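You operate a simulated robot arm through the tools that you are given. There is no shell and no other tool.

Carry out the task below with a simulated two-armed robot. There is one attempt and no reset: what you move stays moved.

TASK
Take the lid off the travel mug and lay it down on the cross belt.

It is judged by the outcome, as a careful person would: the job done as asked, and still so three seconds after it is handed in. It fails if anything else is knocked over, pushed out of place, dropped, spilled or broken. Lids that push on must go on centred and level and be pressed home; caps that screw on are set level and turned clockwise until they are tight.

THE ROBOT
Two 7-joint arms with two-finger parallel grippers on one trunk, on a base that moves. Base frame: it is fixed to the floor where the robot stands at the start and does not move with it; the origin is under the middle of the robot, x ahead of it, y to its left, z up; the surface under the hand at the start is at about z = 850. Lengths are in mm, angles in rad, forces in N, time in s.
The left shoulder is at the start at [20, 170, 1153], the right one opposite. With the tool pointing down near the work surface each hand reaches from about 220 to 680 mm from the robot's upright axis, wherever it stands, measured 20 degrees to its own side. Payload 3.8 kg a hand.
The tool frame of a hand sits at the grasp point between the pads (the TCP): z along the fingers, y along the line on which they close. The tips reach 30 mm beyond it. The gripper opens to 110 mm. The fingers are 20 mm wide and 10 mm thick; the gripper's body (48 by 112 mm) begins 55 mm behind the TCP.
Orientation is told as [roll, pitch, yaw] about the base's x, y, z axes, in that order, counted from this pose: with the fingers straight down and closing along the base's y, the tool's x points along the base's -x, its y along +y and its z along -z.

THE INTERFACE
- The arms move only by the tool step_arm. It takes "left_plan", "right_plan" or both (then of equal length, played together; a hand with none holds still); each is a list of rows, each a list of 7 numbers: the shift along the tool's x, y, z in mm, then the turn, a rotation vector about the tool's x, y, z in rad, then the closure, from 0 (fully open) to 1 (shut). In form: [[x, y, z, wx, wy, wz, jaw], ...]. A call has 1 to 20 rows; each row shifts and turns the commanded pose from where the row before left it, along the tool's axes as they then stand. A row lasts 0.2 s, in which the tool goes at most 50 mm and 0.15 rad; a call with a longer step from one row to the next is refused whole, and so is a gripper value outside its range. A pose out of reach is approached as far as the arm can. The call stops where the force on the tool passes 40 N (or 10 N more than at its start, if that is more) or the arm is blocked; 0.2 s more then pass. Each finger travels about 72 mm/s and halts on what it meets, pressing with about 33 N; the grip force reading is that of the motor and also rises with nothing between the fingers. The clock runs only during rows and for 0.2 s after the last one: add rows that do not move to give the fingers time. It gives the time, the measured TCP pose, the force on the tool (base axes), the opening and the grip force at its end, in the units of the frame above (readings bear some noise), with the torque about the TCP (base axes, N m) and any sound that the robot's microphone picked up, and new pictures: "views" is both (left out), scene, wrist or none (wrist: the cameras of the hands that moved).
- Cameras (640 x 400 px; columns grow to the right, rows downward): "scene" is now at [110.3, 18.9, 1319.3]; the picture's right is [0.19, -0.98, 0.00], its down [-0.42, -0.08, -0.90] and it looks along [0.89, 0.17, -0.43] (base axes); focal length 279 px, centre (320, 200). "left" rides on the left gripper at [72, -17, -103] in its tool frame; the picture's right is [0.23, 0.97, 0.00], its down [-0.76, 0.18, -0.62] and it looks along [-0.61, 0.14, 0.78] (tool axes); focal length 222 px, centre (320, 200). "right" rides on the right gripper at [72, 17, -103] in its tool frame; the picture's right is [-0.23, 0.97, 0.00], its down [-0.76, -0.18, -0.62] and it looks along [-0.61, -0.14, 0.78] (tool axes); focal length 222 px, centre (320, 200). There is no depth. A picture from a camera that has moved, and an enlarged one, comes with that camera's place and axes in the base frame and with its lens.
- move_column(by): moves the trunk up (or, below 0, down) by that many mm; the arms and the scene camera ride with it, the base frame stays. It gives what a move gives, with no picture.
- steer(legs): drives the robot by 1 to 6 legs, each [ahead, turn to the left] in mm and rad, along the robot's own axes; the way and the turn of a leg run together, so that a leg with both is an arc; at most 1500 mm and 3.142 rad a leg. The arms and the cameras ride along, it lands a little off, and it stops where it bumps. It gives what a move gives, and a new picture of the scene camera.
- pan_tilt(pan, tilt): turns the head with the scene camera to pan (to the left, within 1.396 rad either way) and tilt (down, from -0.506 to 1.204), counted from straight ahead of the robot. It gives what a move gives, and a new picture of the scene camera.
- enlarge(camera, box): a new picture of the part [left, top, right, bottom] of that camera's present view, enlarged. No time passes.
- close_job(): hands the job in; it is judged then, once.

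Places have to be worked out from the pictures, the camera data and where the tool is seen. Open the grippers and draw the arms clear of the work before you hand the job in, unless the task says otherwise.

The tools are called after "Call:" by a JSON object that holds its "op" and its "data". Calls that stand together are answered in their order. step_arm: Moves the arms, as the interface text tells. Its arguments: {"type":"object","properties":{"left_plan":{"type":"array","items":{"type":"array","items":{"type":"number"}}},"right_plan":{"type":"array","items":{"type":"array","items":{"type":"number"}}},"views":{"type":"string","enum":["both","scene","wrist","none"]}},"required":[]} The other tools are called the same way: move_column (by) moves the trunk up or down; steer (legs) drives the base; pan_tilt (pan, tilt) turns the head that bears the scene camera; enlarge (camera, box) takes an enlarged picture of a part of a camera's view; close_job () hands the job in.

At the start:

```text
t: 0.0
left_tool_pos: [434.0, 390.2, 1190.1]
left_tool_rot: [0.002, 0.001, 0.001]
left_wrist_force: [0.5, -0.3, 0.1]
left_wrist_torque: [0.0, 0.03, -0.02]
left_opening: 109.6
left_gripper_force: 0.1
right_tool_pos: [441.4, -68.4, 1221.2]
right_tool_rot: [0.0, 0.0, -0.001]
right_wrist_force: [0.8, 1.1, -0.1]
right_wrist_torque: [0.02, -0.01, 0.01]
right_opening: 110.1
right_gripper_force: 0.0
trunk travel left (down, up): [-250.0, 320.0]
robot x, y, heading: [3.2, -0.3, -0.002]
head pan, tilt (commanded): [0.192, 0.442]
```

scene: 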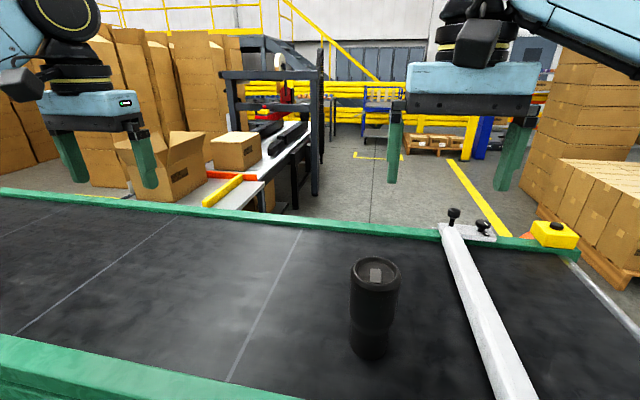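
right: 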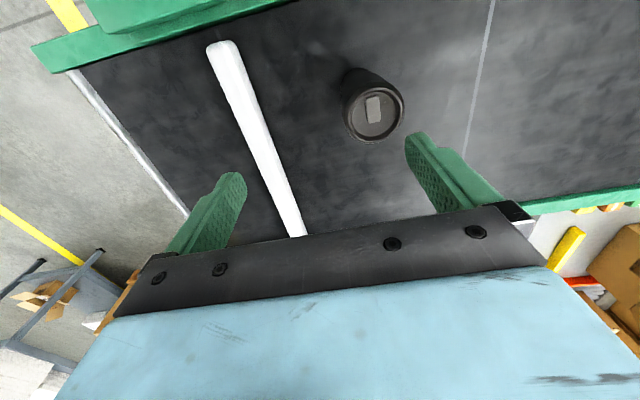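
left: 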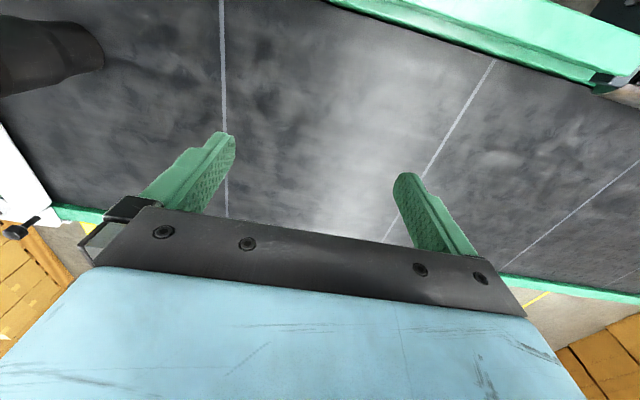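

I see a black travel mug on a dark belt ahead, slightly to the right. Before moving anything, I look closer at the mug and at the surroundings to tell which belt is the cross belt.

Call:
{"op": "enlarge", "data": {"camera": "scene", "box": [310, 230, 440, 380]}}

Call:
{"op": "enlarge", "data": {"camera": "right", "box": [320, 50, 440, 160]}}

Call:
{"op": "enlarge", "data": {"camera": "scene", "box": [120, 20, 440, 220]}}

```text
2.67 times, centred on (375, 305) of scene
camera zoom: at [110.3, 18.9, 1319.3], right [0.19, -0.98, 0.0], down [-0.42, -0.08, -0.9], along [0.89, 0.17, -0.43], focal length 743 px, centre (173, -80)
```

zoom: 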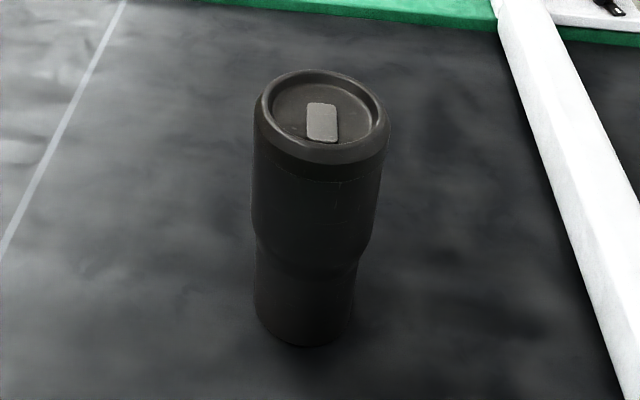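

```text
3.64 times, centred on (380, 105) of right
camera zoom: at [369.8, -51.9, 1324.9], right [0.23, 0.97, 0.0], down [0.76, -0.18, 0.62], along [0.61, -0.14, -0.78], focal length 808 px, centre (102, 546)
```

zoom: 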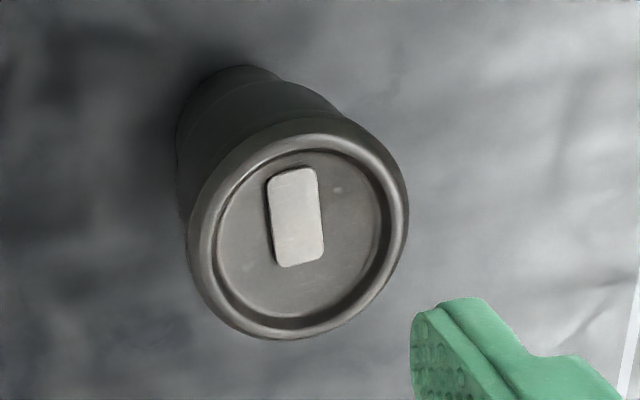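

```text
2.00 times, centred on (280, 120) of scene
camera zoom: at [110.3, 18.9, 1319.3], right [0.19, -0.98, 0.0], down [-0.42, -0.08, -0.9], along [0.89, 0.17, -0.43], focal length 557 px, centre (400, 360)
```

zoom: 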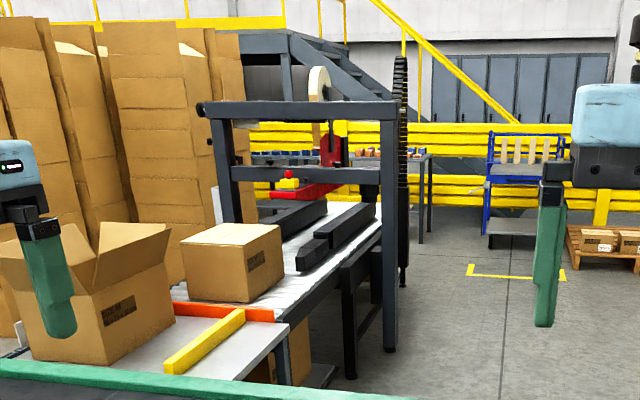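

The lid is a round disk with a rim and a slider. I turn the head both ways to find any other belt.

Call:
{"op": "pan_tilt", "data": {"pan": 1.2, "tilt": 0.5}}

Call:
{"op": "pan_tilt", "data": {"pan": -1.0, "tilt": 0.5}}

Call:
{"op": "pan_tilt", "data": {"pan": 0.0, "tilt": 0.9}}

```text
t: 1.3
left_tool_pos: [433.3, 392.2, 1189.7]
left_tool_rot: [-0.002, 0.0, 0.001]
left_wrist_force: [0.7, 0.6, 0.4]
left_wrist_torque: [0.03, 0.01, -0.02]
left_opening: 110.1
left_gripper_force: 0.1
right_tool_pos: [441.1, -69.3, 1222.0]
right_tool_rot: [0.0, 0.0, 0.001]
right_wrist_force: [0.4, -0.9, -0.7]
right_wrist_torque: [-0.01, -0.01, -0.02]
right_opening: 110.0
right_gripper_force: 0.0
trunk travel left (down, up): [-250.0, 320.0]
robot x, y, heading: [1.9, -2.4, 0.0]
head pan, tilt (commanded): [1.201, 0.499]
camera scene: at [52.9, 86.2, 1314.0], right [0.93, -0.36, 0.0], down [-0.17, -0.45, -0.88], along [0.32, 0.82, -0.48], focal length 279 px, centre (320, 200)
```

scene: 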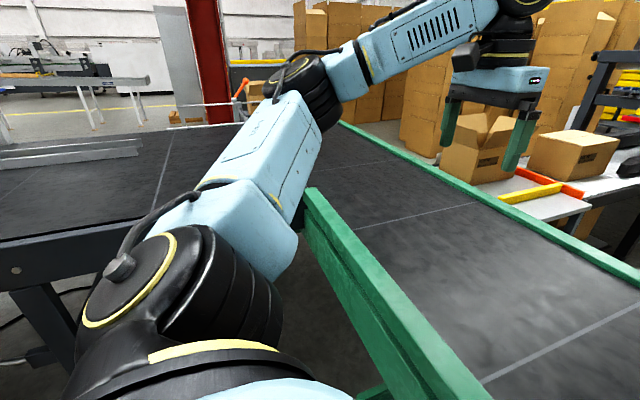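

```text
t: 3.3
left_tool_pos: [433.8, 390.1, 1191.7]
left_tool_rot: [-0.001, 0.001, 0.0]
left_wrist_force: [-0.6, -0.1, 0.5]
left_wrist_torque: [0.03, 0.0, -0.01]
left_opening: 110.1
left_gripper_force: 0.1
right_tool_pos: [441.2, -69.0, 1221.8]
right_tool_rot: [0.0, -0.001, 0.0]
right_wrist_force: [-0.3, -0.4, -0.4]
right_wrist_torque: [0.0, -0.01, 0.02]
right_opening: 109.8
right_gripper_force: 0.0
trunk travel left (down, up): [-250.0, 320.0]
robot x, y, heading: [1.0, -0.6, -0.004]
head pan, tilt (commanded): [-1.0, 0.499]
camera scene: at [69.1, -75.1, 1314.0], right [-0.84, -0.54, 0.0], down [-0.26, 0.4, -0.88], along [0.47, -0.74, -0.48], focal length 279 px, centre (320, 200)
```

scene: 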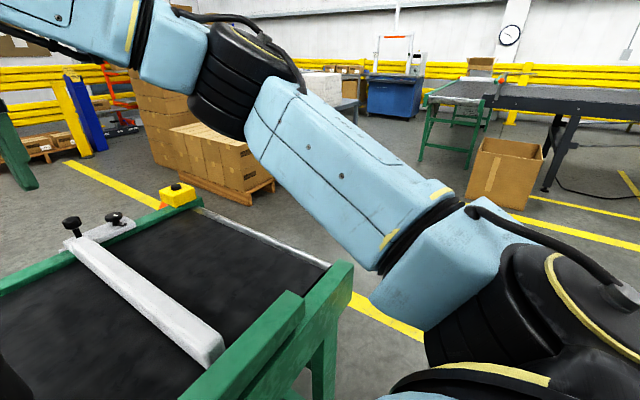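

```text
t: 4.6
left_tool_pos: [434.2, 389.8, 1190.2]
left_tool_rot: [0.001, -0.001, 0.0]
left_wrist_force: [0.5, -0.1, -0.1]
left_wrist_torque: [0.01, -0.02, 0.0]
left_opening: 109.7
left_gripper_force: 0.1
right_tool_pos: [440.8, -68.7, 1221.1]
right_tool_rot: [0.0, 0.001, 0.0]
right_wrist_force: [0.5, -0.8, -0.3]
right_wrist_torque: [0.03, -0.01, -0.01]
right_opening: 110.1
right_gripper_force: 0.2
trunk travel left (down, up): [-250.0, 320.0]
robot x, y, heading: [-0.4, -1.2, 0.002]
head pan, tilt (commanded): [0.0, 0.901]
camera scene: at [95.4, 1.3, 1280.1], right [0.0, -1.0, 0.0], down [-0.78, 0.0, -0.62], along [0.62, 0.0, -0.78], focal length 279 px, centre (320, 200)
```

scene: 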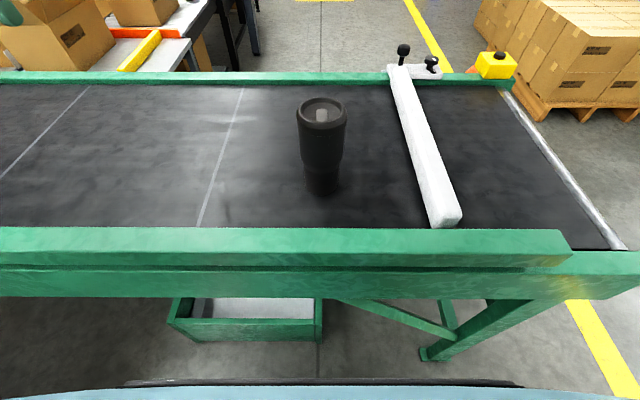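

A second, dark-framed belt shows at the left, running across the end of this green-framed one. I look further left for it.

Call:
{"op": "pan_tilt", "data": {"pan": 1.396, "tilt": 0.2}}

Call:
{"op": "pan_tilt", "data": {"pan": 0.8, "tilt": 0.3}}

Call:
{"op": "pan_tilt", "data": {"pan": -1.396, "tilt": 0.2}}

```text
t: 6.1
left_tool_pos: [432.9, 390.2, 1190.3]
left_tool_rot: [0.002, 0.0, 0.001]
left_wrist_force: [0.1, -0.2, 0.1]
left_wrist_torque: [-0.02, 0.0, -0.01]
left_opening: 110.0
left_gripper_force: 0.1
right_tool_pos: [442.2, -68.4, 1221.2]
right_tool_rot: [-0.001, -0.001, 0.002]
right_wrist_force: [0.0, -0.2, -0.7]
right_wrist_torque: [-0.01, -0.02, 0.0]
right_opening: 110.2
right_gripper_force: 0.1
trunk travel left (down, up): [-250.0, 320.0]
robot x, y, heading: [0.1, 2.0, -0.001]
head pan, tilt (commanded): [1.396, 0.201]
camera scene: at [36.1, 93.2, 1341.7], right [0.98, -0.17, 0.0], down [-0.03, -0.2, -0.98], along [0.17, 0.96, -0.2], focal length 279 px, centre (320, 200)
```

scene: 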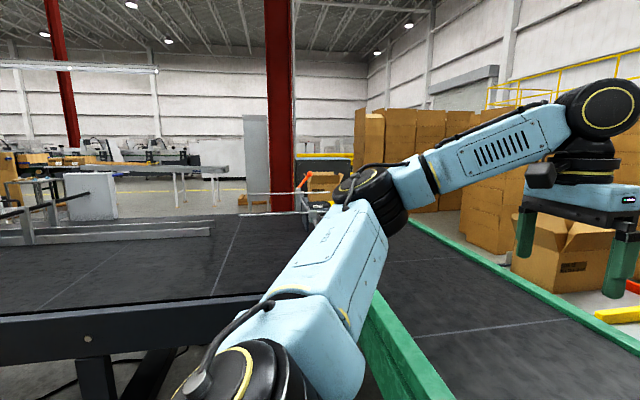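

```text
t: 7.1
left_tool_pos: [433.9, 389.7, 1190.8]
left_tool_rot: [0.0, 0.001, 0.002]
left_wrist_force: [0.0, 0.7, -0.3]
left_wrist_torque: [0.0, -0.03, 0.01]
left_opening: 110.0
left_gripper_force: 0.0
right_tool_pos: [441.8, -69.7, 1221.2]
right_tool_rot: [0.0, 0.001, 0.0]
right_wrist_force: [-0.2, 0.3, -0.1]
right_wrist_torque: [0.0, -0.01, 0.01]
right_opening: 110.0
right_gripper_force: 0.1
trunk travel left (down, up): [-250.0, 320.0]
robot x, y, heading: [-0.7, -2.1, 0.002]
head pan, tilt (commanded): [0.799, 0.3]
camera scene: at [84.9, 68.4, 1332.4], right [0.72, -0.7, 0.0], down [-0.21, -0.21, -0.96], along [0.67, 0.69, -0.3], focal length 279 px, centre (320, 200)
```

scene: 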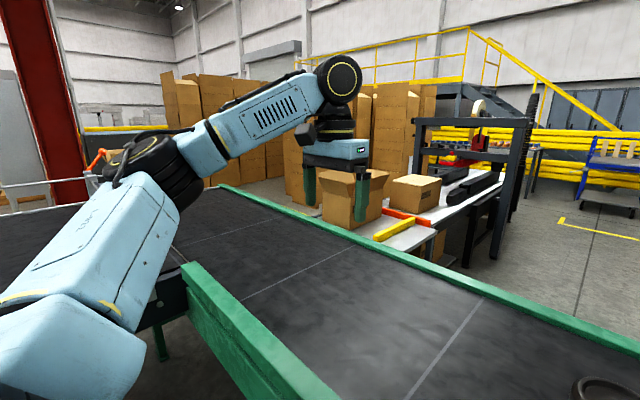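

```text
t: 9.2
left_tool_pos: [433.9, 390.1, 1191.2]
left_tool_rot: [0.0, -0.002, 0.0]
left_wrist_force: [0.1, 0.0, -0.4]
left_wrist_torque: [0.0, 0.01, 0.01]
left_opening: 110.1
left_gripper_force: 0.0
right_tool_pos: [441.2, -69.3, 1222.1]
right_tool_rot: [0.0, 0.0, 0.0]
right_wrist_force: [0.3, 0.2, -0.1]
right_wrist_torque: [0.01, -0.01, 0.02]
right_opening: 110.0
right_gripper_force: 0.1
trunk travel left (down, up): [-250.0, 320.0]
robot x, y, heading: [-1.9, -1.4, -0.004]
head pan, tilt (commanded): [-1.396, 0.201]
camera scene: at [36.1, -90.4, 1341.7], right [-0.98, -0.17, 0.0], down [-0.03, 0.2, -0.98], along [0.17, -0.96, -0.2], focal length 279 px, centre (320, 200)
```

scene: 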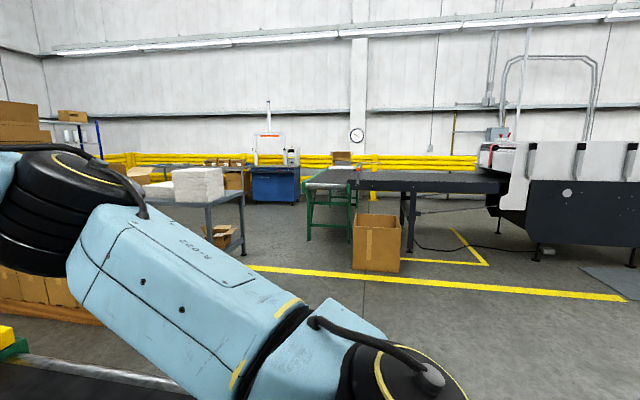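

The green-framed belt running across in front of the robot, at right angles to the dark main line on the left, must be the cross belt. The mug stands on it at about (483, -3), with the lid top near z≈1020, the seam near z≈1002 and a diameter of about 83. I'll steady the mug with the left hand and pull the lid with the right. First I test in free air that the left hand can turn to point horizontally to the right.

Call:
{"op": "pan_tilt", "data": {"pan": 0.15, "tilt": 0.65}}

Call:
{"op": "step_arm", "data": {"left_plan": [[0, 0, 0, 0, 0, 0.1428, 0], [0, 0, 0, 0, 0, 0.1428, 0], [0, 0, 0, 0, 0, 0.1428, 0], [0, 0, 0, 0, 0, 0.1428, 0], [0, 0, 0, 0, 0, 0.1428, 0], [0, 0, 0, 0, 0, 0.1428, 0], [0, 0, 0, 0, 0, 0.1428, 0], [0, 0, 0, 0, 0, 0.1428, 0], [0, 0, 0, 0, 0, 0.1428, 0], [0, 0, 0, 0, 0, 0.1428, 0], [0, 0, 0, 0, 0, 0.1428, 0], [0, 0, 0, 0, 0, 0, 0], [0, 0, 0, 0, 0, 0, 0]], "views": "scene"}}

```text
t: 10.8
left_tool_pos: [433.1, 390.4, 1190.6]
left_tool_rot: [0.0, 0.001, -0.001]
left_wrist_force: [0.1, 1.1, 0.7]
left_wrist_torque: [-0.01, -0.01, 0.01]
left_opening: 110.2
left_gripper_force: 0.0
right_tool_pos: [439.7, -69.1, 1222.6]
right_tool_rot: [0.001, 0.001, 0.001]
right_wrist_force: [0.1, 0.3, 0.5]
right_wrist_torque: [-0.01, 0.01, -0.01]
right_opening: 110.1
right_gripper_force: 0.1
trunk travel left (down, up): [-250.0, 320.0]
robot x, y, heading: [-0.1, 1.0, -0.002]
head pan, tilt (commanded): [0.15, 0.649]
camera scene: at [105.7, 14.3, 1300.6], right [0.15, -0.99, 0.0], down [-0.6, -0.09, -0.8], along [0.79, 0.12, -0.6], focal length 279 px, centre (320, 200)
```

scene: 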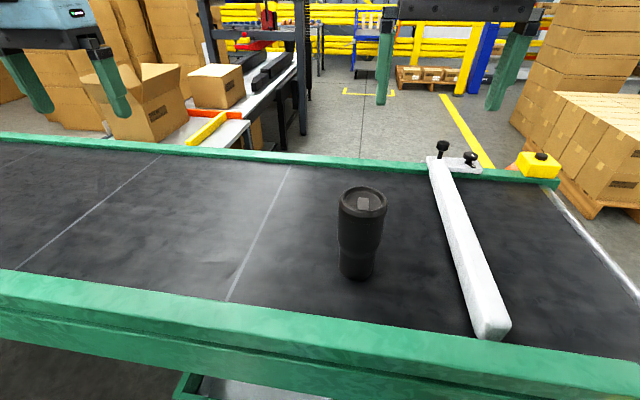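

```text
t: 13.6
left_tool_pos: [433.1, 390.1, 1191.1]
left_tool_rot: [0.002, 0.001, -1.57]
left_wrist_force: [-0.3, -0.6, 0.2]
left_wrist_torque: [0.0, -0.04, 0.0]
left_opening: 110.0
left_gripper_force: 0.1
right_tool_pos: [440.9, -68.2, 1222.4]
right_tool_rot: [-0.001, 0.0, -0.001]
right_wrist_force: [-0.8, -0.5, -0.3]
right_wrist_torque: [0.02, 0.02, -0.01]
right_opening: 109.9
right_gripper_force: 0.0
trunk travel left (down, up): [-250.0, 320.0]
robot x, y, heading: [0.5, -3.0, 0.0]
head pan, tilt (commanded): [0.15, 0.649]
camera scene: at [105.7, 14.4, 1300.6], right [0.15, -0.99, 0.0], down [-0.6, -0.09, -0.8], along [0.79, 0.12, -0.6], focal length 279 px, centre (320, 200)
```

scene: 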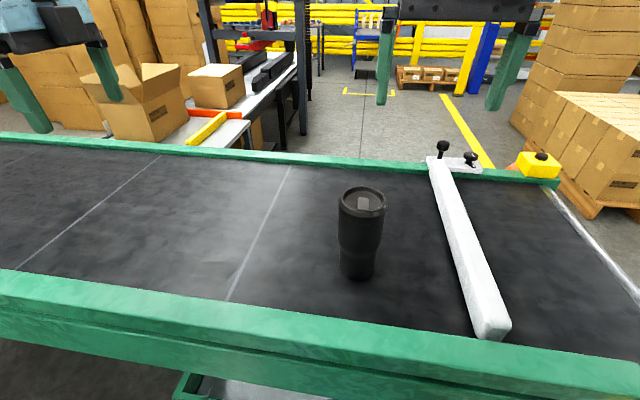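

The yaw of -π/2 was reached cleanly. Now I tilt the left hand so that its fingers point toward -y, 15° below horizontal, still high and well away from the mug.

Call:
{"op": "step_arm", "data": {"left_plan": [[0, 0, 0, 0, -0.1454, 0, 0], [0, 0, 0, 0, -0.1454, 0, 0], [0, 0, 0, 0, -0.1454, 0, 0], [0, 0, 0, 0, -0.1454, 0, 0], [0, 0, 0, 0, -0.1454, 0, 0], [0, 0, 0, 0, -0.1454, 0, 0], [0, 0, 0, 0, -0.1454, 0, 0], [0, 0, 0, 0, -0.1454, 0, 0], [0, 0, 0, 0, -0.1454, 0, 0], [0, 0, 0, 0, 0, 0, 0], [0, 0, 0, 0, 0, 0, 0]], "views": "both"}}

```text
t: 16.0
left_tool_pos: [434.0, 390.2, 1191.1]
left_tool_rot: [-0.002, -1.311, -1.57]
left_wrist_force: [-0.5, 0.1, -0.2]
left_wrist_torque: [0.0, 0.0, 0.0]
left_opening: 109.9
left_gripper_force: 0.0
right_tool_pos: [442.3, -68.1, 1222.2]
right_tool_rot: [0.0, 0.002, 0.0]
right_wrist_force: [0.4, 0.1, 0.0]
right_wrist_torque: [0.0, 0.03, 0.0]
right_opening: 109.9
right_gripper_force: 0.1
trunk travel left (down, up): [-250.0, 320.0]
robot x, y, heading: [4.5, -2.4, 0.004]
head pan, tilt (commanded): [0.15, 0.649]
camera scene: at [105.8, 14.4, 1300.6], right [0.15, -0.99, 0.0], down [-0.6, -0.09, -0.8], along [0.79, 0.12, -0.6], focal length 279 px, centre (320, 200)
camera left: at [416.8, 508.4, 1146.5], right [0.97, 0.06, -0.22], down [0.18, 0.41, 0.9], along [0.14, -0.91, 0.38], focal length 222 px, centre (320, 200)
```

scene: 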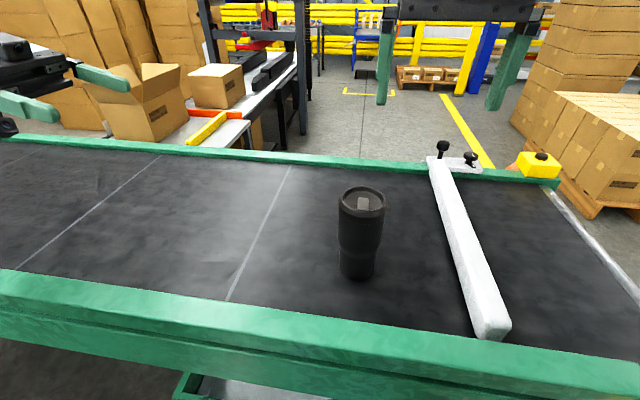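
left: 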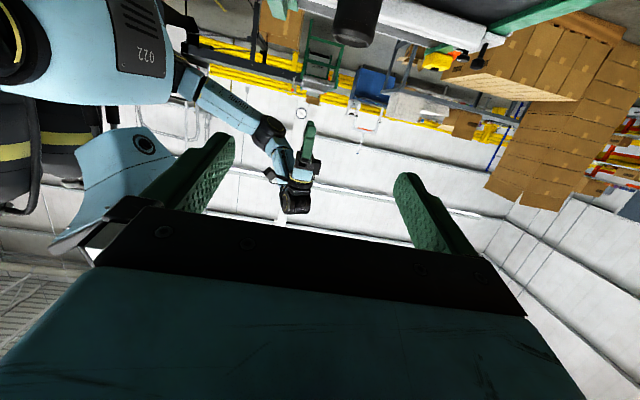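

The left hand holds that orientation well. Now I turn the right hand so that it closes along x with its camera on the -y side, and bring it high above the mug to measure the lid more precisely.

Call:
{"op": "step_arm", "data": {"right_plan": [[0, 0, 0, 0, 0, -0.1428, 0], [0, 0, 0, 0, 0, -0.1428, 0], [0, 0, 0, 0, 0, -0.1428, 0], [0, 0, 0, 0, 0, -0.1428, 0], [0, 0, 0, 0, 0, -0.1428, 0], [0, 0, 0, 0, 0, -0.1428, 0], [0, 0, 0, 0, 0, -0.1428, 0], [0, 0, 0, 0, 0, -0.1428, 0], [0, 0, 0, 0, 0, -0.1428, 0], [0, 0, 0, 0, 0, -0.1428, 0], [0, 0, 0, 0, 0, -0.1428, 0], [-16.5, -10.5, 17.5, 0, 0, 0, 0], [-16.5, -10.5, 17.5, 0, 0, 0, 0], [-16.5, -10.5, 17.5, 0, 0, 0, 0], [-16.5, -10.5, 17.5, 0, 0, 0, 0], [0, 0, 0, 0, 0, 0, 0], [0, 0, 0, 0, 0, 0, 0]], "views": "both"}}

```text
t: 19.6
left_tool_pos: [433.6, 390.5, 1190.5]
left_tool_rot: [-0.001, -1.31, -1.568]
left_wrist_force: [-0.3, 0.3, 0.6]
left_wrist_torque: [0.0, 0.01, 0.01]
left_opening: 110.2
left_gripper_force: 0.0
right_tool_pos: [337.0, 17.8, 1122.8]
right_tool_rot: [0.0, 0.0, 1.567]
right_wrist_force: [0.4, -0.6, -0.2]
right_wrist_torque: [-0.02, -0.03, -0.02]
right_opening: 110.0
right_gripper_force: 0.2
right hand out of reach, approached as far as the arm can: row 8, 9, 10, 11, 12, 13, 14, 15
trunk travel left (down, up): [-250.0, 320.0]
robot x, y, heading: [-2.7, 0.5, -0.001]
head pan, tilt (commanded): [0.15, 0.649]
camera scene: at [105.7, 14.3, 1300.6], right [0.15, -0.99, 0.0], down [-0.6, -0.09, -0.8], along [0.79, 0.12, -0.6], focal length 279 px, centre (320, 200)
camera right: at [320.8, -55.0, 1225.4], right [-0.97, 0.23, 0.0], down [0.18, 0.76, 0.62], along [0.14, 0.61, -0.78], focal length 222 px, centre (320, 200)
```

scene: 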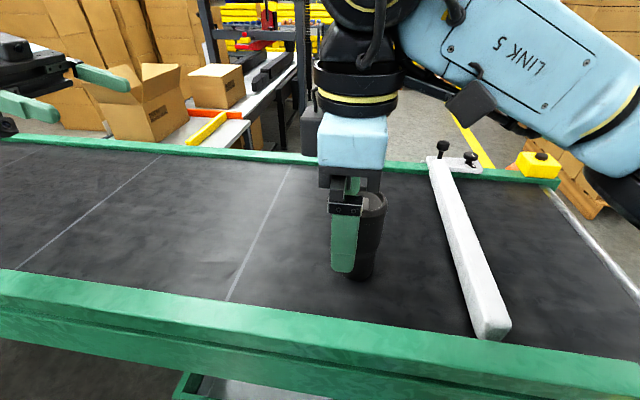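
right: 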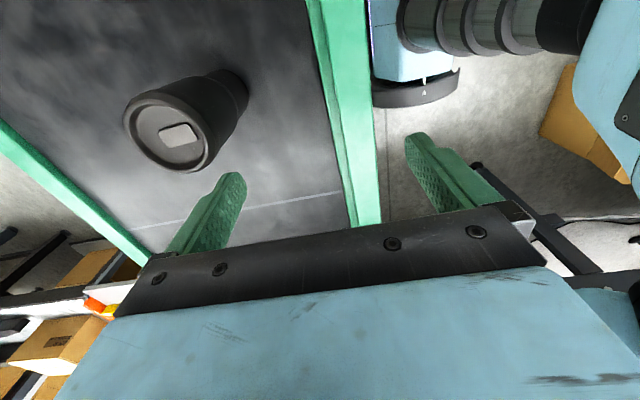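

The right hand couldn't reach that spot with yaw +90°; it was approached only to (337, 18, 1123), and it is clear of the mug. I turn it back toward yaw 0 while rising a little, then check where it stands.

Call:
{"op": "step_arm", "data": {"right_plan": [[0, 0, -5, 0, 0, 0.1428, 0], [0, 0, -5, 0, 0, 0.1428, 0], [0, 0, -5, 0, 0, 0.1428, 0], [0, 0, -5, 0, 0, 0.1428, 0], [0, 0, -5, 0, 0, 0.1428, 0], [0, 0, -5, 0, 0, 0.1428, 0], [0, 0, -5, 0, 0, 0.1428, 0], [0, 0, -5, 0, 0, 0.1428, 0], [0, 0, -5, 0, 0, 0.1428, 0], [0, 0, -5, 0, 0, 0.1428, 0], [0, 0, -5, 0, 0, 0.1428, 0], [0, 0, 0, 0, 0, 0, 0], [0, 0, 0, 0, 0, 0, 0]], "views": "both"}}

```text
t: 22.4
left_tool_pos: [433.3, 391.4, 1191.4]
left_tool_rot: [-0.002, -1.31, -1.569]
left_wrist_force: [0.3, -0.4, -0.1]
left_wrist_torque: [0.01, 0.0, 0.0]
left_opening: 110.0
left_gripper_force: 0.0
right_tool_pos: [334.7, 16.9, 1176.9]
right_tool_rot: [-0.001, 0.0, -0.002]
right_wrist_force: [-0.2, 0.3, 0.2]
right_wrist_torque: [0.01, -0.02, 0.03]
right_opening: 110.2
right_gripper_force: 0.1
trunk travel left (down, up): [-250.0, 320.0]
robot x, y, heading: [2.1, 0.0, 0.003]
head pan, tilt (commanded): [0.15, 0.649]
camera scene: at [105.7, 14.4, 1300.6], right [0.15, -0.99, 0.0], down [-0.6, -0.09, -0.8], along [0.79, 0.12, -0.6], focal length 279 px, centre (320, 200)
camera right: at [265.0, 34.2, 1279.2], right [0.23, 0.97, 0.0], down [0.76, -0.18, 0.62], along [0.61, -0.14, -0.78], focal length 222 px, centre (320, 200)
```

scene: 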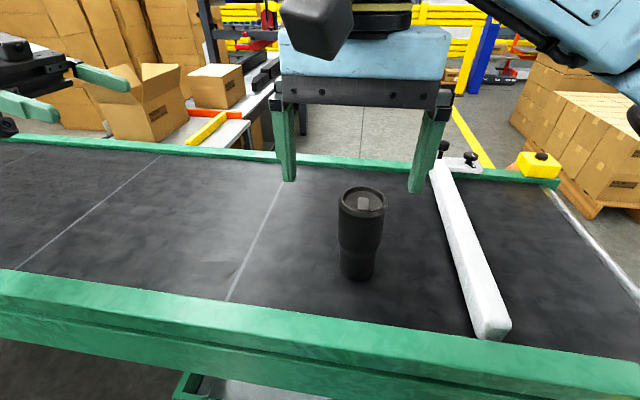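
right: 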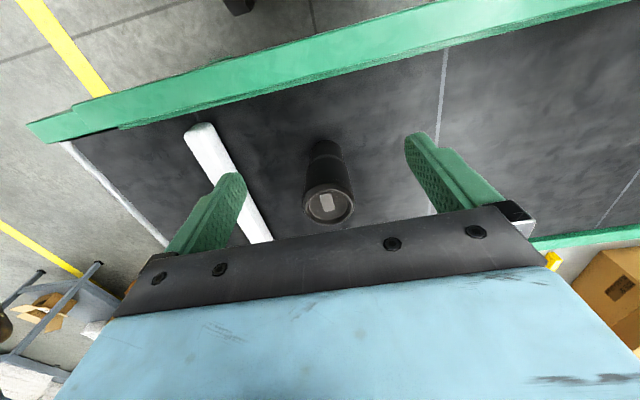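

Each call starts from the measured pose, and the right hand is fine at yaw 0. I move it aside to the right and bring the left hand in toward (483, 150, 1100), still above the mug's height and clear of it, to check that reach.

Call:
{"op": "step_arm", "data": {"left_plan": [[3.2, 6.25, 32, 0, 0, 0, 0], [3.2, 6.25, 32, 0, 0, 0, 0], [3.2, 6.25, 32, 0, 0, 0, 0], [3.2, 6.25, 32, 0, 0, 0, 0], [3.2, 6.25, 32, 0, 0, 0, 0], [3.2, 6.25, 32, 0, 0, 0, 0], [3.2, 6.25, 32, 0, 0, 0, 0], [3.2, 6.25, 32, 0, 0, 0, 0], [0, 0, 0, 0, 0, 0, 0]], "right_plan": [[-13, -21, -3, 0, 0, 0, 0], [-13, -21, -3, 0, 0, 0, 0], [-13, -21, -3, 0, 0, 0, 0], [-13, -21, -3, 0, 0, 0, 0], [-13, -21, -3, 0, 0, 0, 0], [-13, -21, -3, 0, 0, 0, 0], [-13, -21, -3, 0, 0, 0, 0], [-13, -21, -3, 0, 0, 0, 0], [0, 0, 0, 0, 0, 0, 0]], "views": "both"}}

```text
t: 24.4
left_tool_pos: [465.6, 161.2, 1109.3]
left_tool_rot: [0.085, -1.291, -1.629]
left_wrist_force: [-0.4, -0.4, -0.1]
left_wrist_torque: [0.02, 0.0, 0.0]
left_opening: 110.2
left_gripper_force: 0.1
right_tool_pos: [419.7, -149.5, 1210.5]
right_tool_rot: [-0.003, -0.02, -0.001]
right_wrist_force: [-0.1, 0.2, -0.2]
right_wrist_torque: [0.01, 0.02, 0.0]
right_opening: 110.0
right_gripper_force: 0.1
trunk travel left (down, up): [-250.0, 320.0]
robot x, y, heading: [-1.1, 2.2, 0.005]
head pan, tilt (commanded): [0.15, 0.649]
camera scene: at [82.6, 17.9, 1303.3], right [0.16, -0.99, 0.0], down [-0.58, -0.1, -0.81], along [0.8, 0.12, -0.59], focal length 279 px, centre (320, 200)
camera right: at [346.0, -131.8, 1311.2], right [0.23, 0.97, 0.0], down [0.75, -0.18, 0.64], along [0.62, -0.14, -0.77], focal length 222 px, centre (320, 200)
camera left: at [447.2, 280.5, 1067.2], right [0.98, 0.08, -0.2], down [0.15, 0.39, 0.91], along [0.15, -0.92, 0.37], focal length 222 px, centre (320, 200)
```

scene: 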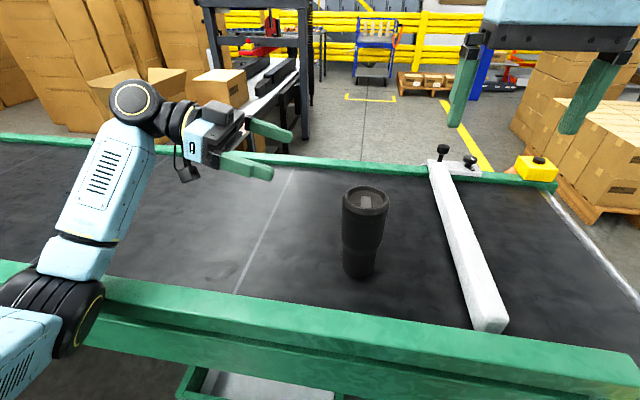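
right: 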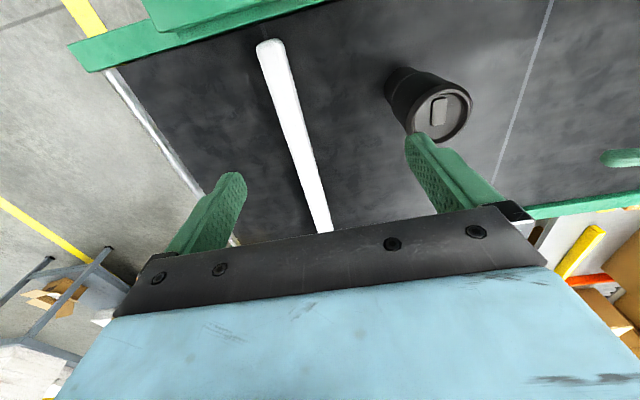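
left: 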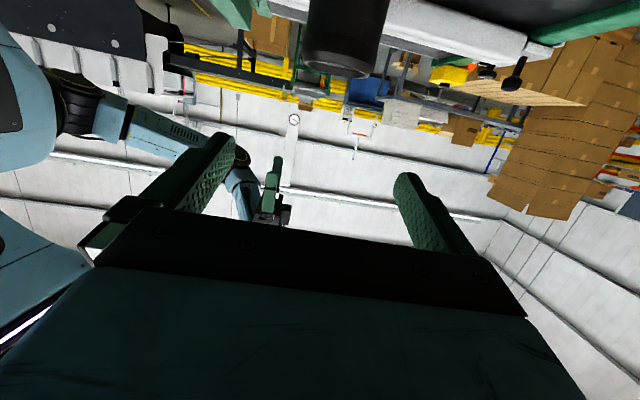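

The scene camera has shifted back and tilted by about 0.02 rad. The left elbow looks pressed against the green near rail and seems to be pushing the robot back, so I undo the left hand's move at once.

Call:
{"op": "step_arm", "data": {"left_plan": [[-3.2, -4, -32, 0, 0, 0, 0], [-3.2, -4, -32, 0, 0, 0, 0], [-3.2, -4, -32, 0, 0, 0, 0], [-3.2, -4, -32, 0, 0, 0, 0], [-3.2, -4, -32, 0, 0, 0, 0], [-3.2, -4, -32, 0, 0, 0, 0], [-3.2, -4, -32, 0, 0, 0, 0], [0, 0, 0, 0, 0, 0, 0], [0, 0, 0, 0, 0, 0, 0]], "views": "scene"}}

```text
t: 26.4
left_tool_pos: [455.9, 360.5, 1178.5]
left_tool_rot: [-0.001, -1.31, -1.571]
left_wrist_force: [0.0, 0.6, 0.0]
left_wrist_torque: [0.0, 0.01, 0.0]
left_opening: 110.2
left_gripper_force: 0.1
right_tool_pos: [440.5, -150.9, 1198.8]
right_tool_rot: [0.0, -0.001, -0.001]
right_wrist_force: [0.7, -0.7, 0.2]
right_wrist_torque: [0.03, 0.01, 0.02]
right_opening: 110.3
right_gripper_force: 0.0
trunk travel left (down, up): [-250.0, 320.0]
robot x, y, heading: [-1.2, 2.3, 0.001]
head pan, tilt (commanded): [0.15, 0.649]
camera scene: at [105.7, 14.5, 1300.6], right [0.15, -0.99, 0.0], down [-0.6, -0.09, -0.8], along [0.79, 0.12, -0.6], focal length 279 px, centre (320, 200)
```

scene: 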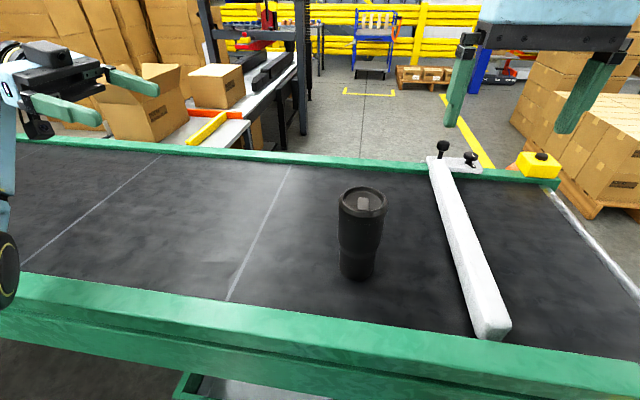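

The robot is back upright, the camera pose is as before, and the mug and rails look unmoved. I now bring the right hand at yaw 0 above the mug at about z=1150 for a close look at the lid and seam.

Call:
{"op": "step_arm", "data": {"right_plan": [[-8.5, 29.6, 9.8, 0, 0, 0, 0], [-8.5, 29.6, 9.8, 0, 0, 0, 0], [-8.5, 29.6, 9.8, 0, 0, 0, 0], [-8.5, 29.6, 9.8, 0, 0, 0, 0], [-8.5, 29.6, 9.8, 0, 0, 0, 0], [0, 0, 0, 0, 0, 0, 0], [0, 0, 0, 0, 0, 0, 0]], "views": "both"}}

```text
t: 28.0
left_tool_pos: [456.5, 360.9, 1179.0]
left_tool_rot: [0.002, -1.31, -1.571]
left_wrist_force: [0.5, 0.3, 0.2]
left_wrist_torque: [0.01, 0.0, 0.0]
left_opening: 110.0
left_gripper_force: 0.0
right_tool_pos: [482.1, -2.3, 1152.7]
right_tool_rot: [0.0, 0.001, 0.0]
right_wrist_force: [0.4, -0.1, 0.0]
right_wrist_torque: [0.0, 0.05, 0.04]
right_opening: 109.8
right_gripper_force: 0.0
trunk travel left (down, up): [-250.0, 320.0]
robot x, y, heading: [-0.5, -2.8, 0.001]
head pan, tilt (commanded): [0.15, 0.649]
camera scene: at [105.8, 14.7, 1300.6], right [0.15, -0.99, 0.0], down [-0.6, -0.09, -0.8], along [0.79, 0.12, -0.6], focal length 279 px, centre (320, 200)
camera right: at [410.4, 13.9, 1255.1], right [0.23, 0.97, 0.0], down [0.76, -0.18, 0.62], along [0.61, -0.14, -0.78], focal length 222 px, centre (320, 200)
```

scene: 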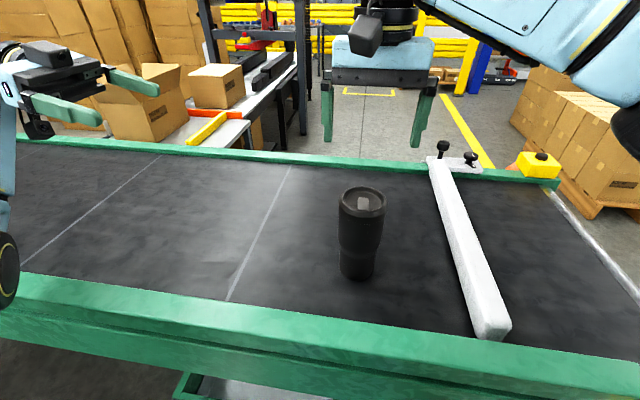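
right: 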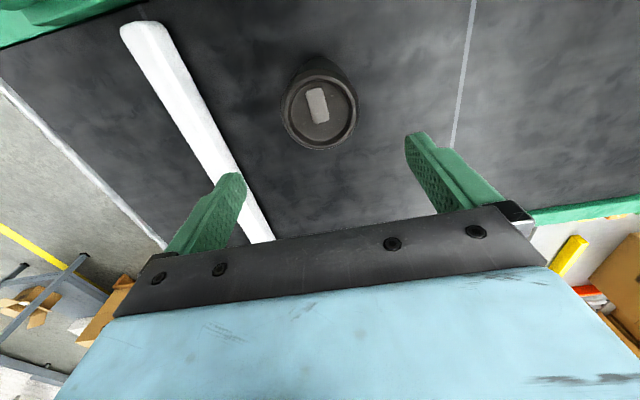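

I enlarge both views of the mug to triangulate its lid.

Call:
{"op": "enlarge", "data": {"camera": "right", "box": [260, 40, 380, 160]}}

Call:
{"op": "enlarge", "data": {"camera": "scene", "box": [310, 170, 410, 290]}}

```text
3.33 times, centred on (320, 100) of right
camera zoom: at [410.4, 13.9, 1255.1], right [0.23, 0.97, 0.0], down [0.76, -0.18, 0.62], along [0.61, -0.14, -0.78], focal length 740 px, centre (320, 533)
```

zoom: 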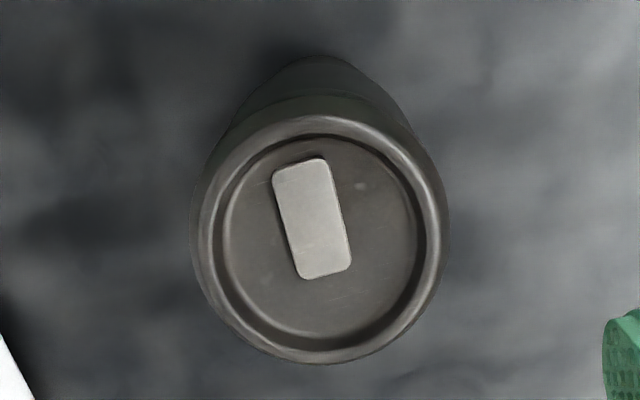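

```text
3.33 times, centred on (360, 230) of scene
camera zoom: at [105.8, 14.7, 1300.6], right [0.15, -0.99, 0.0], down [-0.6, -0.09, -0.8], along [0.79, 0.12, -0.6], focal length 929 px, centre (187, 100)
```

zoom: 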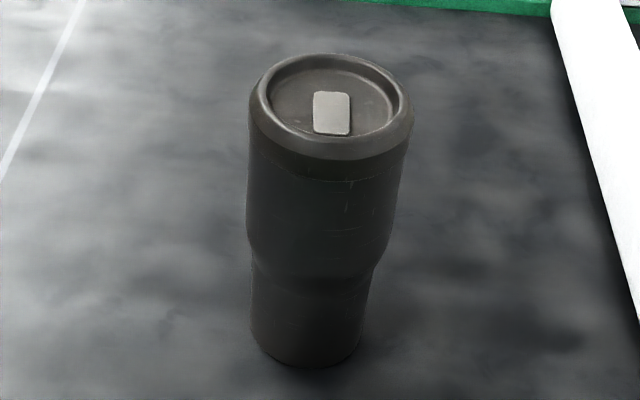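

Triangulating gives the lid centre at about (480.5, -1), its top at z≈1025 and its seam at z≈1005. I lower the right hand, open, to z≈1060, with the tips just around the lid top, and check.

Call:
{"op": "step_arm", "data": {"right_plan": [[1.5, 1, 20, 0, 0, 0, 0], [0, 0, 20, 0, 0, 0, 0], [0, 0, 20, 0, 0, 0, 0], [0, 0, 20, 0, 0, 0, 0], [0, 0, 12, 0, 0, 0, 0], [0, 0, 0, 0, 0, 0, 0], [0, 0, 0, 0, 0, 0, 0]], "views": "both"}}

```text
t: 29.6
left_tool_pos: [456.8, 359.3, 1179.0]
left_tool_rot: [0.0, -1.308, -1.571]
left_wrist_force: [0.9, 0.4, -0.3]
left_wrist_torque: [0.03, 0.01, 0.01]
left_opening: 109.9
left_gripper_force: 0.1
right_tool_pos: [481.7, -1.5, 1059.5]
right_tool_rot: [-0.002, -0.001, 0.0]
right_wrist_force: [-0.7, 0.7, -0.7]
right_wrist_torque: [0.02, -0.01, 0.01]
right_opening: 110.0
right_gripper_force: 0.1
trunk travel left (down, up): [-250.0, 320.0]
robot x, y, heading: [-0.5, -2.3, -0.002]
head pan, tilt (commanded): [0.15, 0.649]
camera scene: at [105.8, 14.4, 1300.6], right [0.15, -0.99, 0.0], down [-0.6, -0.09, -0.8], along [0.79, 0.12, -0.6], focal length 279 px, centre (320, 200)
camera right: at [410.0, 14.7, 1162.2], right [0.23, 0.97, 0.0], down [0.76, -0.18, 0.62], along [0.61, -0.14, -0.78], focal length 222 px, centre (320, 200)
```

scene: 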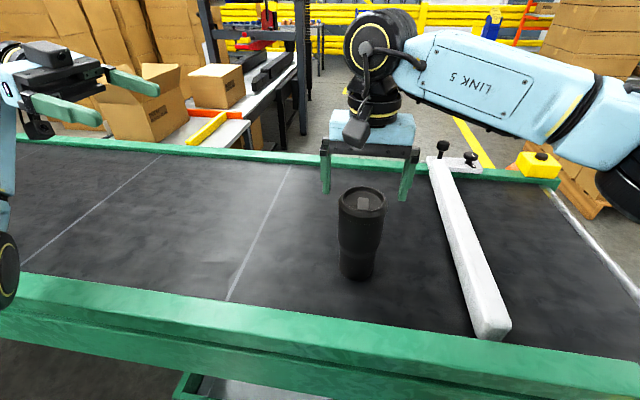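
right: 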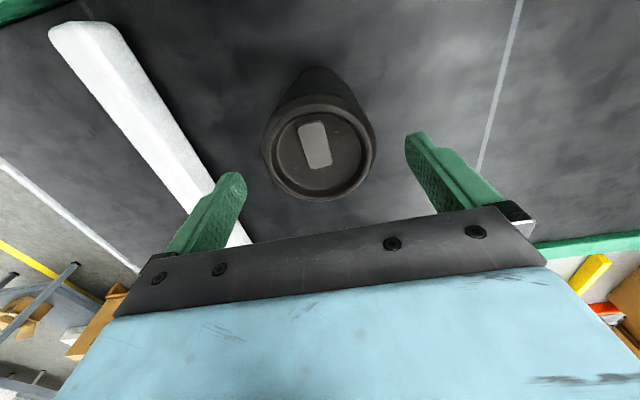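

The hand is at (481.7, -1.5, 1059.5) with the tips level with the lid top. I enlarge the wrist view to check the centring before I go down.

Call:
{"op": "enlarge", "data": {"camera": "right", "box": [220, 50, 460, 220]}}

Call:
{"op": "enlarge", "data": {"camera": "scene", "box": [310, 130, 430, 290]}}

```text
2.35 times, centred on (340, 135) of right
camera zoom: at [410.0, 14.7, 1162.2], right [0.23, 0.97, 0.0], down [0.76, -0.18, 0.62], along [0.61, -0.14, -0.78], focal length 523 px, centre (273, 353)
```

zoom: 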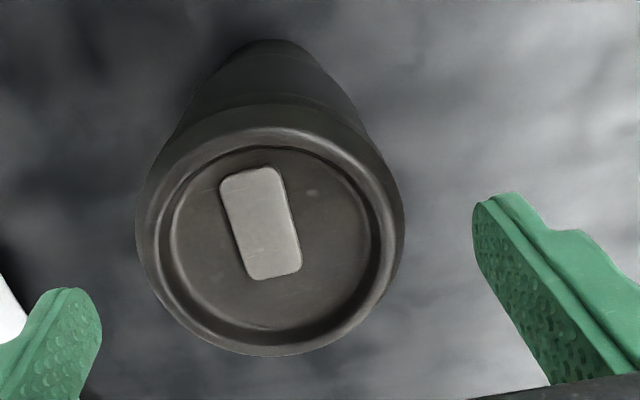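

```text
2.50 times, centred on (370, 210) of scene
camera zoom: at [105.8, 14.4, 1300.6], right [0.15, -0.99, 0.0], down [-0.6, -0.09, -0.8], along [0.79, 0.12, -0.6], focal length 696 px, centre (195, 175)
```

zoom: 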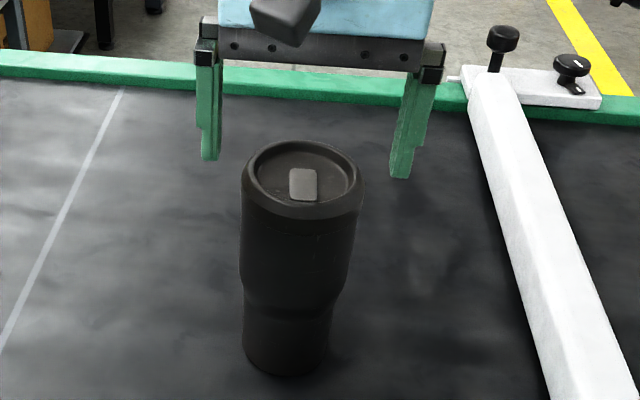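

The lid sits about 3 mm nearer than the hand axis. I shift to x≈478.5 and go down to TCP z≈1037, with the tips at about 1007 just above the seam, still open.

Call:
{"op": "step_arm", "data": {"right_plan": [[3, 0.8, 8, 0, 0, 0, 0], [0, 0, 8, 0, 0, 0, 0], [0, 0, 6.5, 0, 0, 0, 0], [0, 0, 0, 0, 0, 0, 0]], "views": "both"}}

Call:
{"op": "enlarge", "data": {"camera": "scene", "box": [310, 130, 430, 290]}}

Call:
{"op": "enlarge", "data": {"camera": "right", "box": [200, 60, 460, 240]}}

```text
t: 30.6
left_tool_pos: [457.5, 360.3, 1179.4]
left_tool_rot: [-0.001, -1.308, -1.571]
left_wrist_force: [1.2, 0.2, -0.3]
left_wrist_torque: [-0.02, 0.01, 0.03]
left_opening: 110.1
left_gripper_force: 0.1
right_tool_pos: [478.1, -1.0, 1036.7]
right_tool_rot: [0.0, 0.0, 0.0]
right_wrist_force: [-0.4, 0.2, 0.0]
right_wrist_torque: [-0.04, 0.02, -0.01]
right_opening: 110.0
right_gripper_force: 0.1
trunk travel left (down, up): [-250.0, 320.0]
robot x, y, heading: [-1.3, 5.4, 0.0]
head pan, tilt (commanded): [0.15, 0.649]
camera scene: at [105.7, 14.4, 1300.6], right [0.15, -0.99, 0.0], down [-0.6, -0.09, -0.8], along [0.79, 0.12, -0.6], focal length 279 px, centre (320, 200)
camera right: at [406.9, 15.6, 1139.8], right [0.23, 0.97, 0.0], down [0.76, -0.18, 0.62], along [0.61, -0.14, -0.78], focal length 222 px, centre (320, 200)
```

scene: 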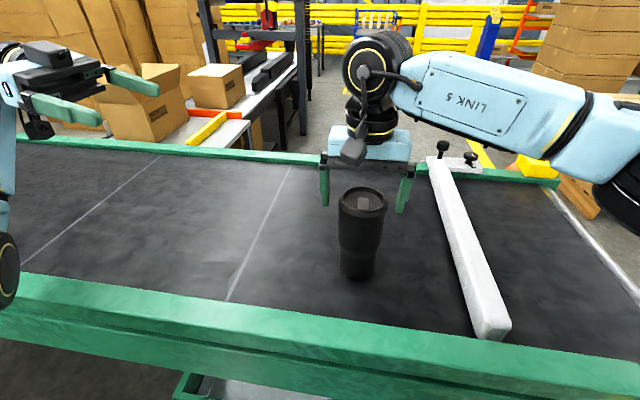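
right: 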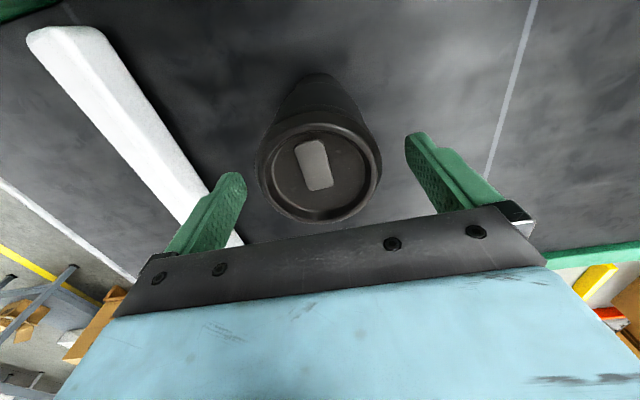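

```text
2.50 times, centred on (370, 210) of scene
camera zoom: at [105.7, 14.4, 1300.6], right [0.15, -0.99, 0.0], down [-0.6, -0.09, -0.8], along [0.79, 0.12, -0.6], focal length 696 px, centre (195, 175)
```

zoom: 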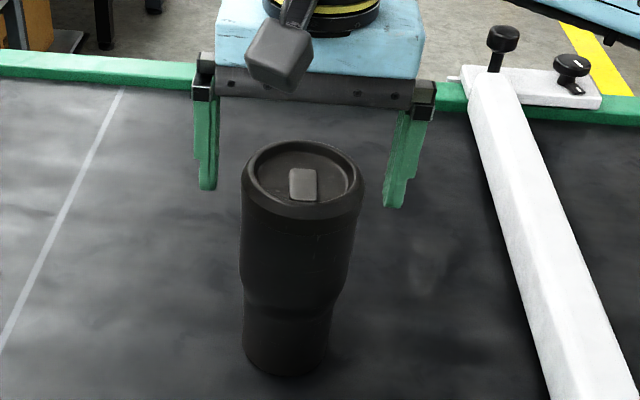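

```text
2.22 times, centred on (330, 150) of right
camera zoom: at [406.9, 15.6, 1139.8], right [0.23, 0.97, 0.0], down [0.76, -0.18, 0.62], along [0.61, -0.14, -0.78], focal length 494 px, centre (298, 311)
```

zoom: 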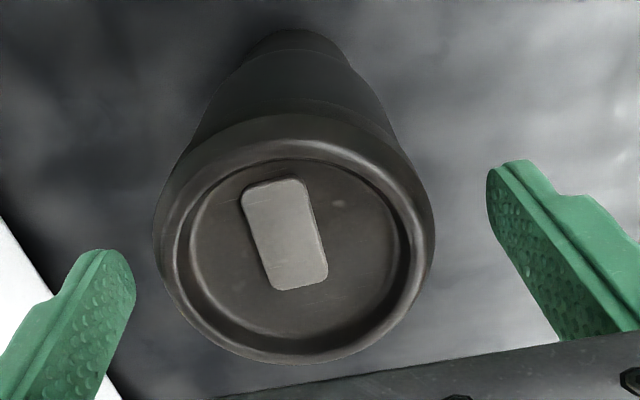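

The fingers straddle the lid evenly. I zoom in harder on the lid's edge to confirm the seam height relative to the fingertips.

Call:
{"op": "enlarge", "data": {"camera": "scene", "box": [330, 175, 395, 220]}}

Call:
{"op": "enlarge", "data": {"camera": "right", "box": [250, 60, 390, 150]}}

```text
8.89 times, centred on (362, 198) of scene
camera zoom: at [105.7, 14.4, 1300.6], right [0.15, -0.99, 0.0], down [-0.6, -0.09, -0.8], along [0.79, 0.12, -0.6], focal length 2476 px, centre (-58, 222)
```

zoom: 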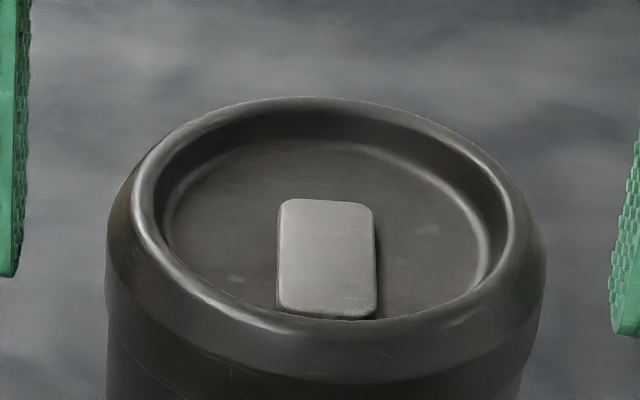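

```text
4.44 times, centred on (320, 105) of right
camera zoom: at [406.9, 15.6, 1139.8], right [0.23, 0.97, 0.0], down [0.76, -0.18, 0.62], along [0.61, -0.14, -0.78], focal length 987 px, centre (320, 622)
```

zoom: 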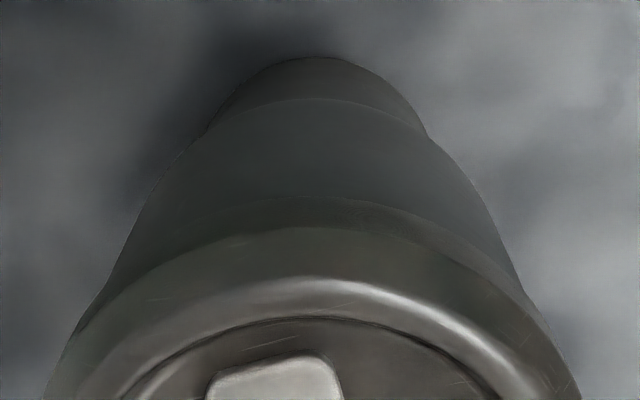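

I look closer at the band just below the rim to find which line is the true lid edge.

Call:
{"op": "enlarge", "data": {"camera": "scene", "box": [330, 198, 395, 240]}}

Call:
{"op": "enlarge", "data": {"camera": "right", "box": [280, 90, 360, 140]}}

```text
9.52 times, centred on (362, 219) of scene
camera zoom: at [105.7, 14.4, 1300.6], right [0.15, -0.99, 0.0], down [-0.6, -0.09, -0.8], along [0.79, 0.12, -0.6], focal length 2653 px, centre (-85, 19)
```

zoom: 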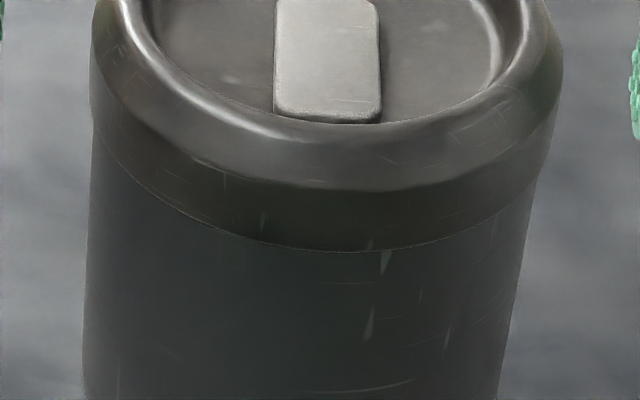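

```text
8.00 times, centred on (320, 115) of right
camera zoom: at [406.9, 15.6, 1139.8], right [0.23, 0.97, 0.0], down [0.76, -0.18, 0.62], along [0.61, -0.14, -0.78], focal length 1777 px, centre (320, 880)
```

zoom: 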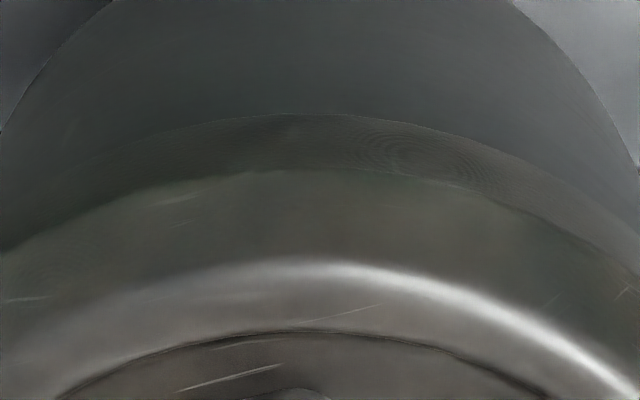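

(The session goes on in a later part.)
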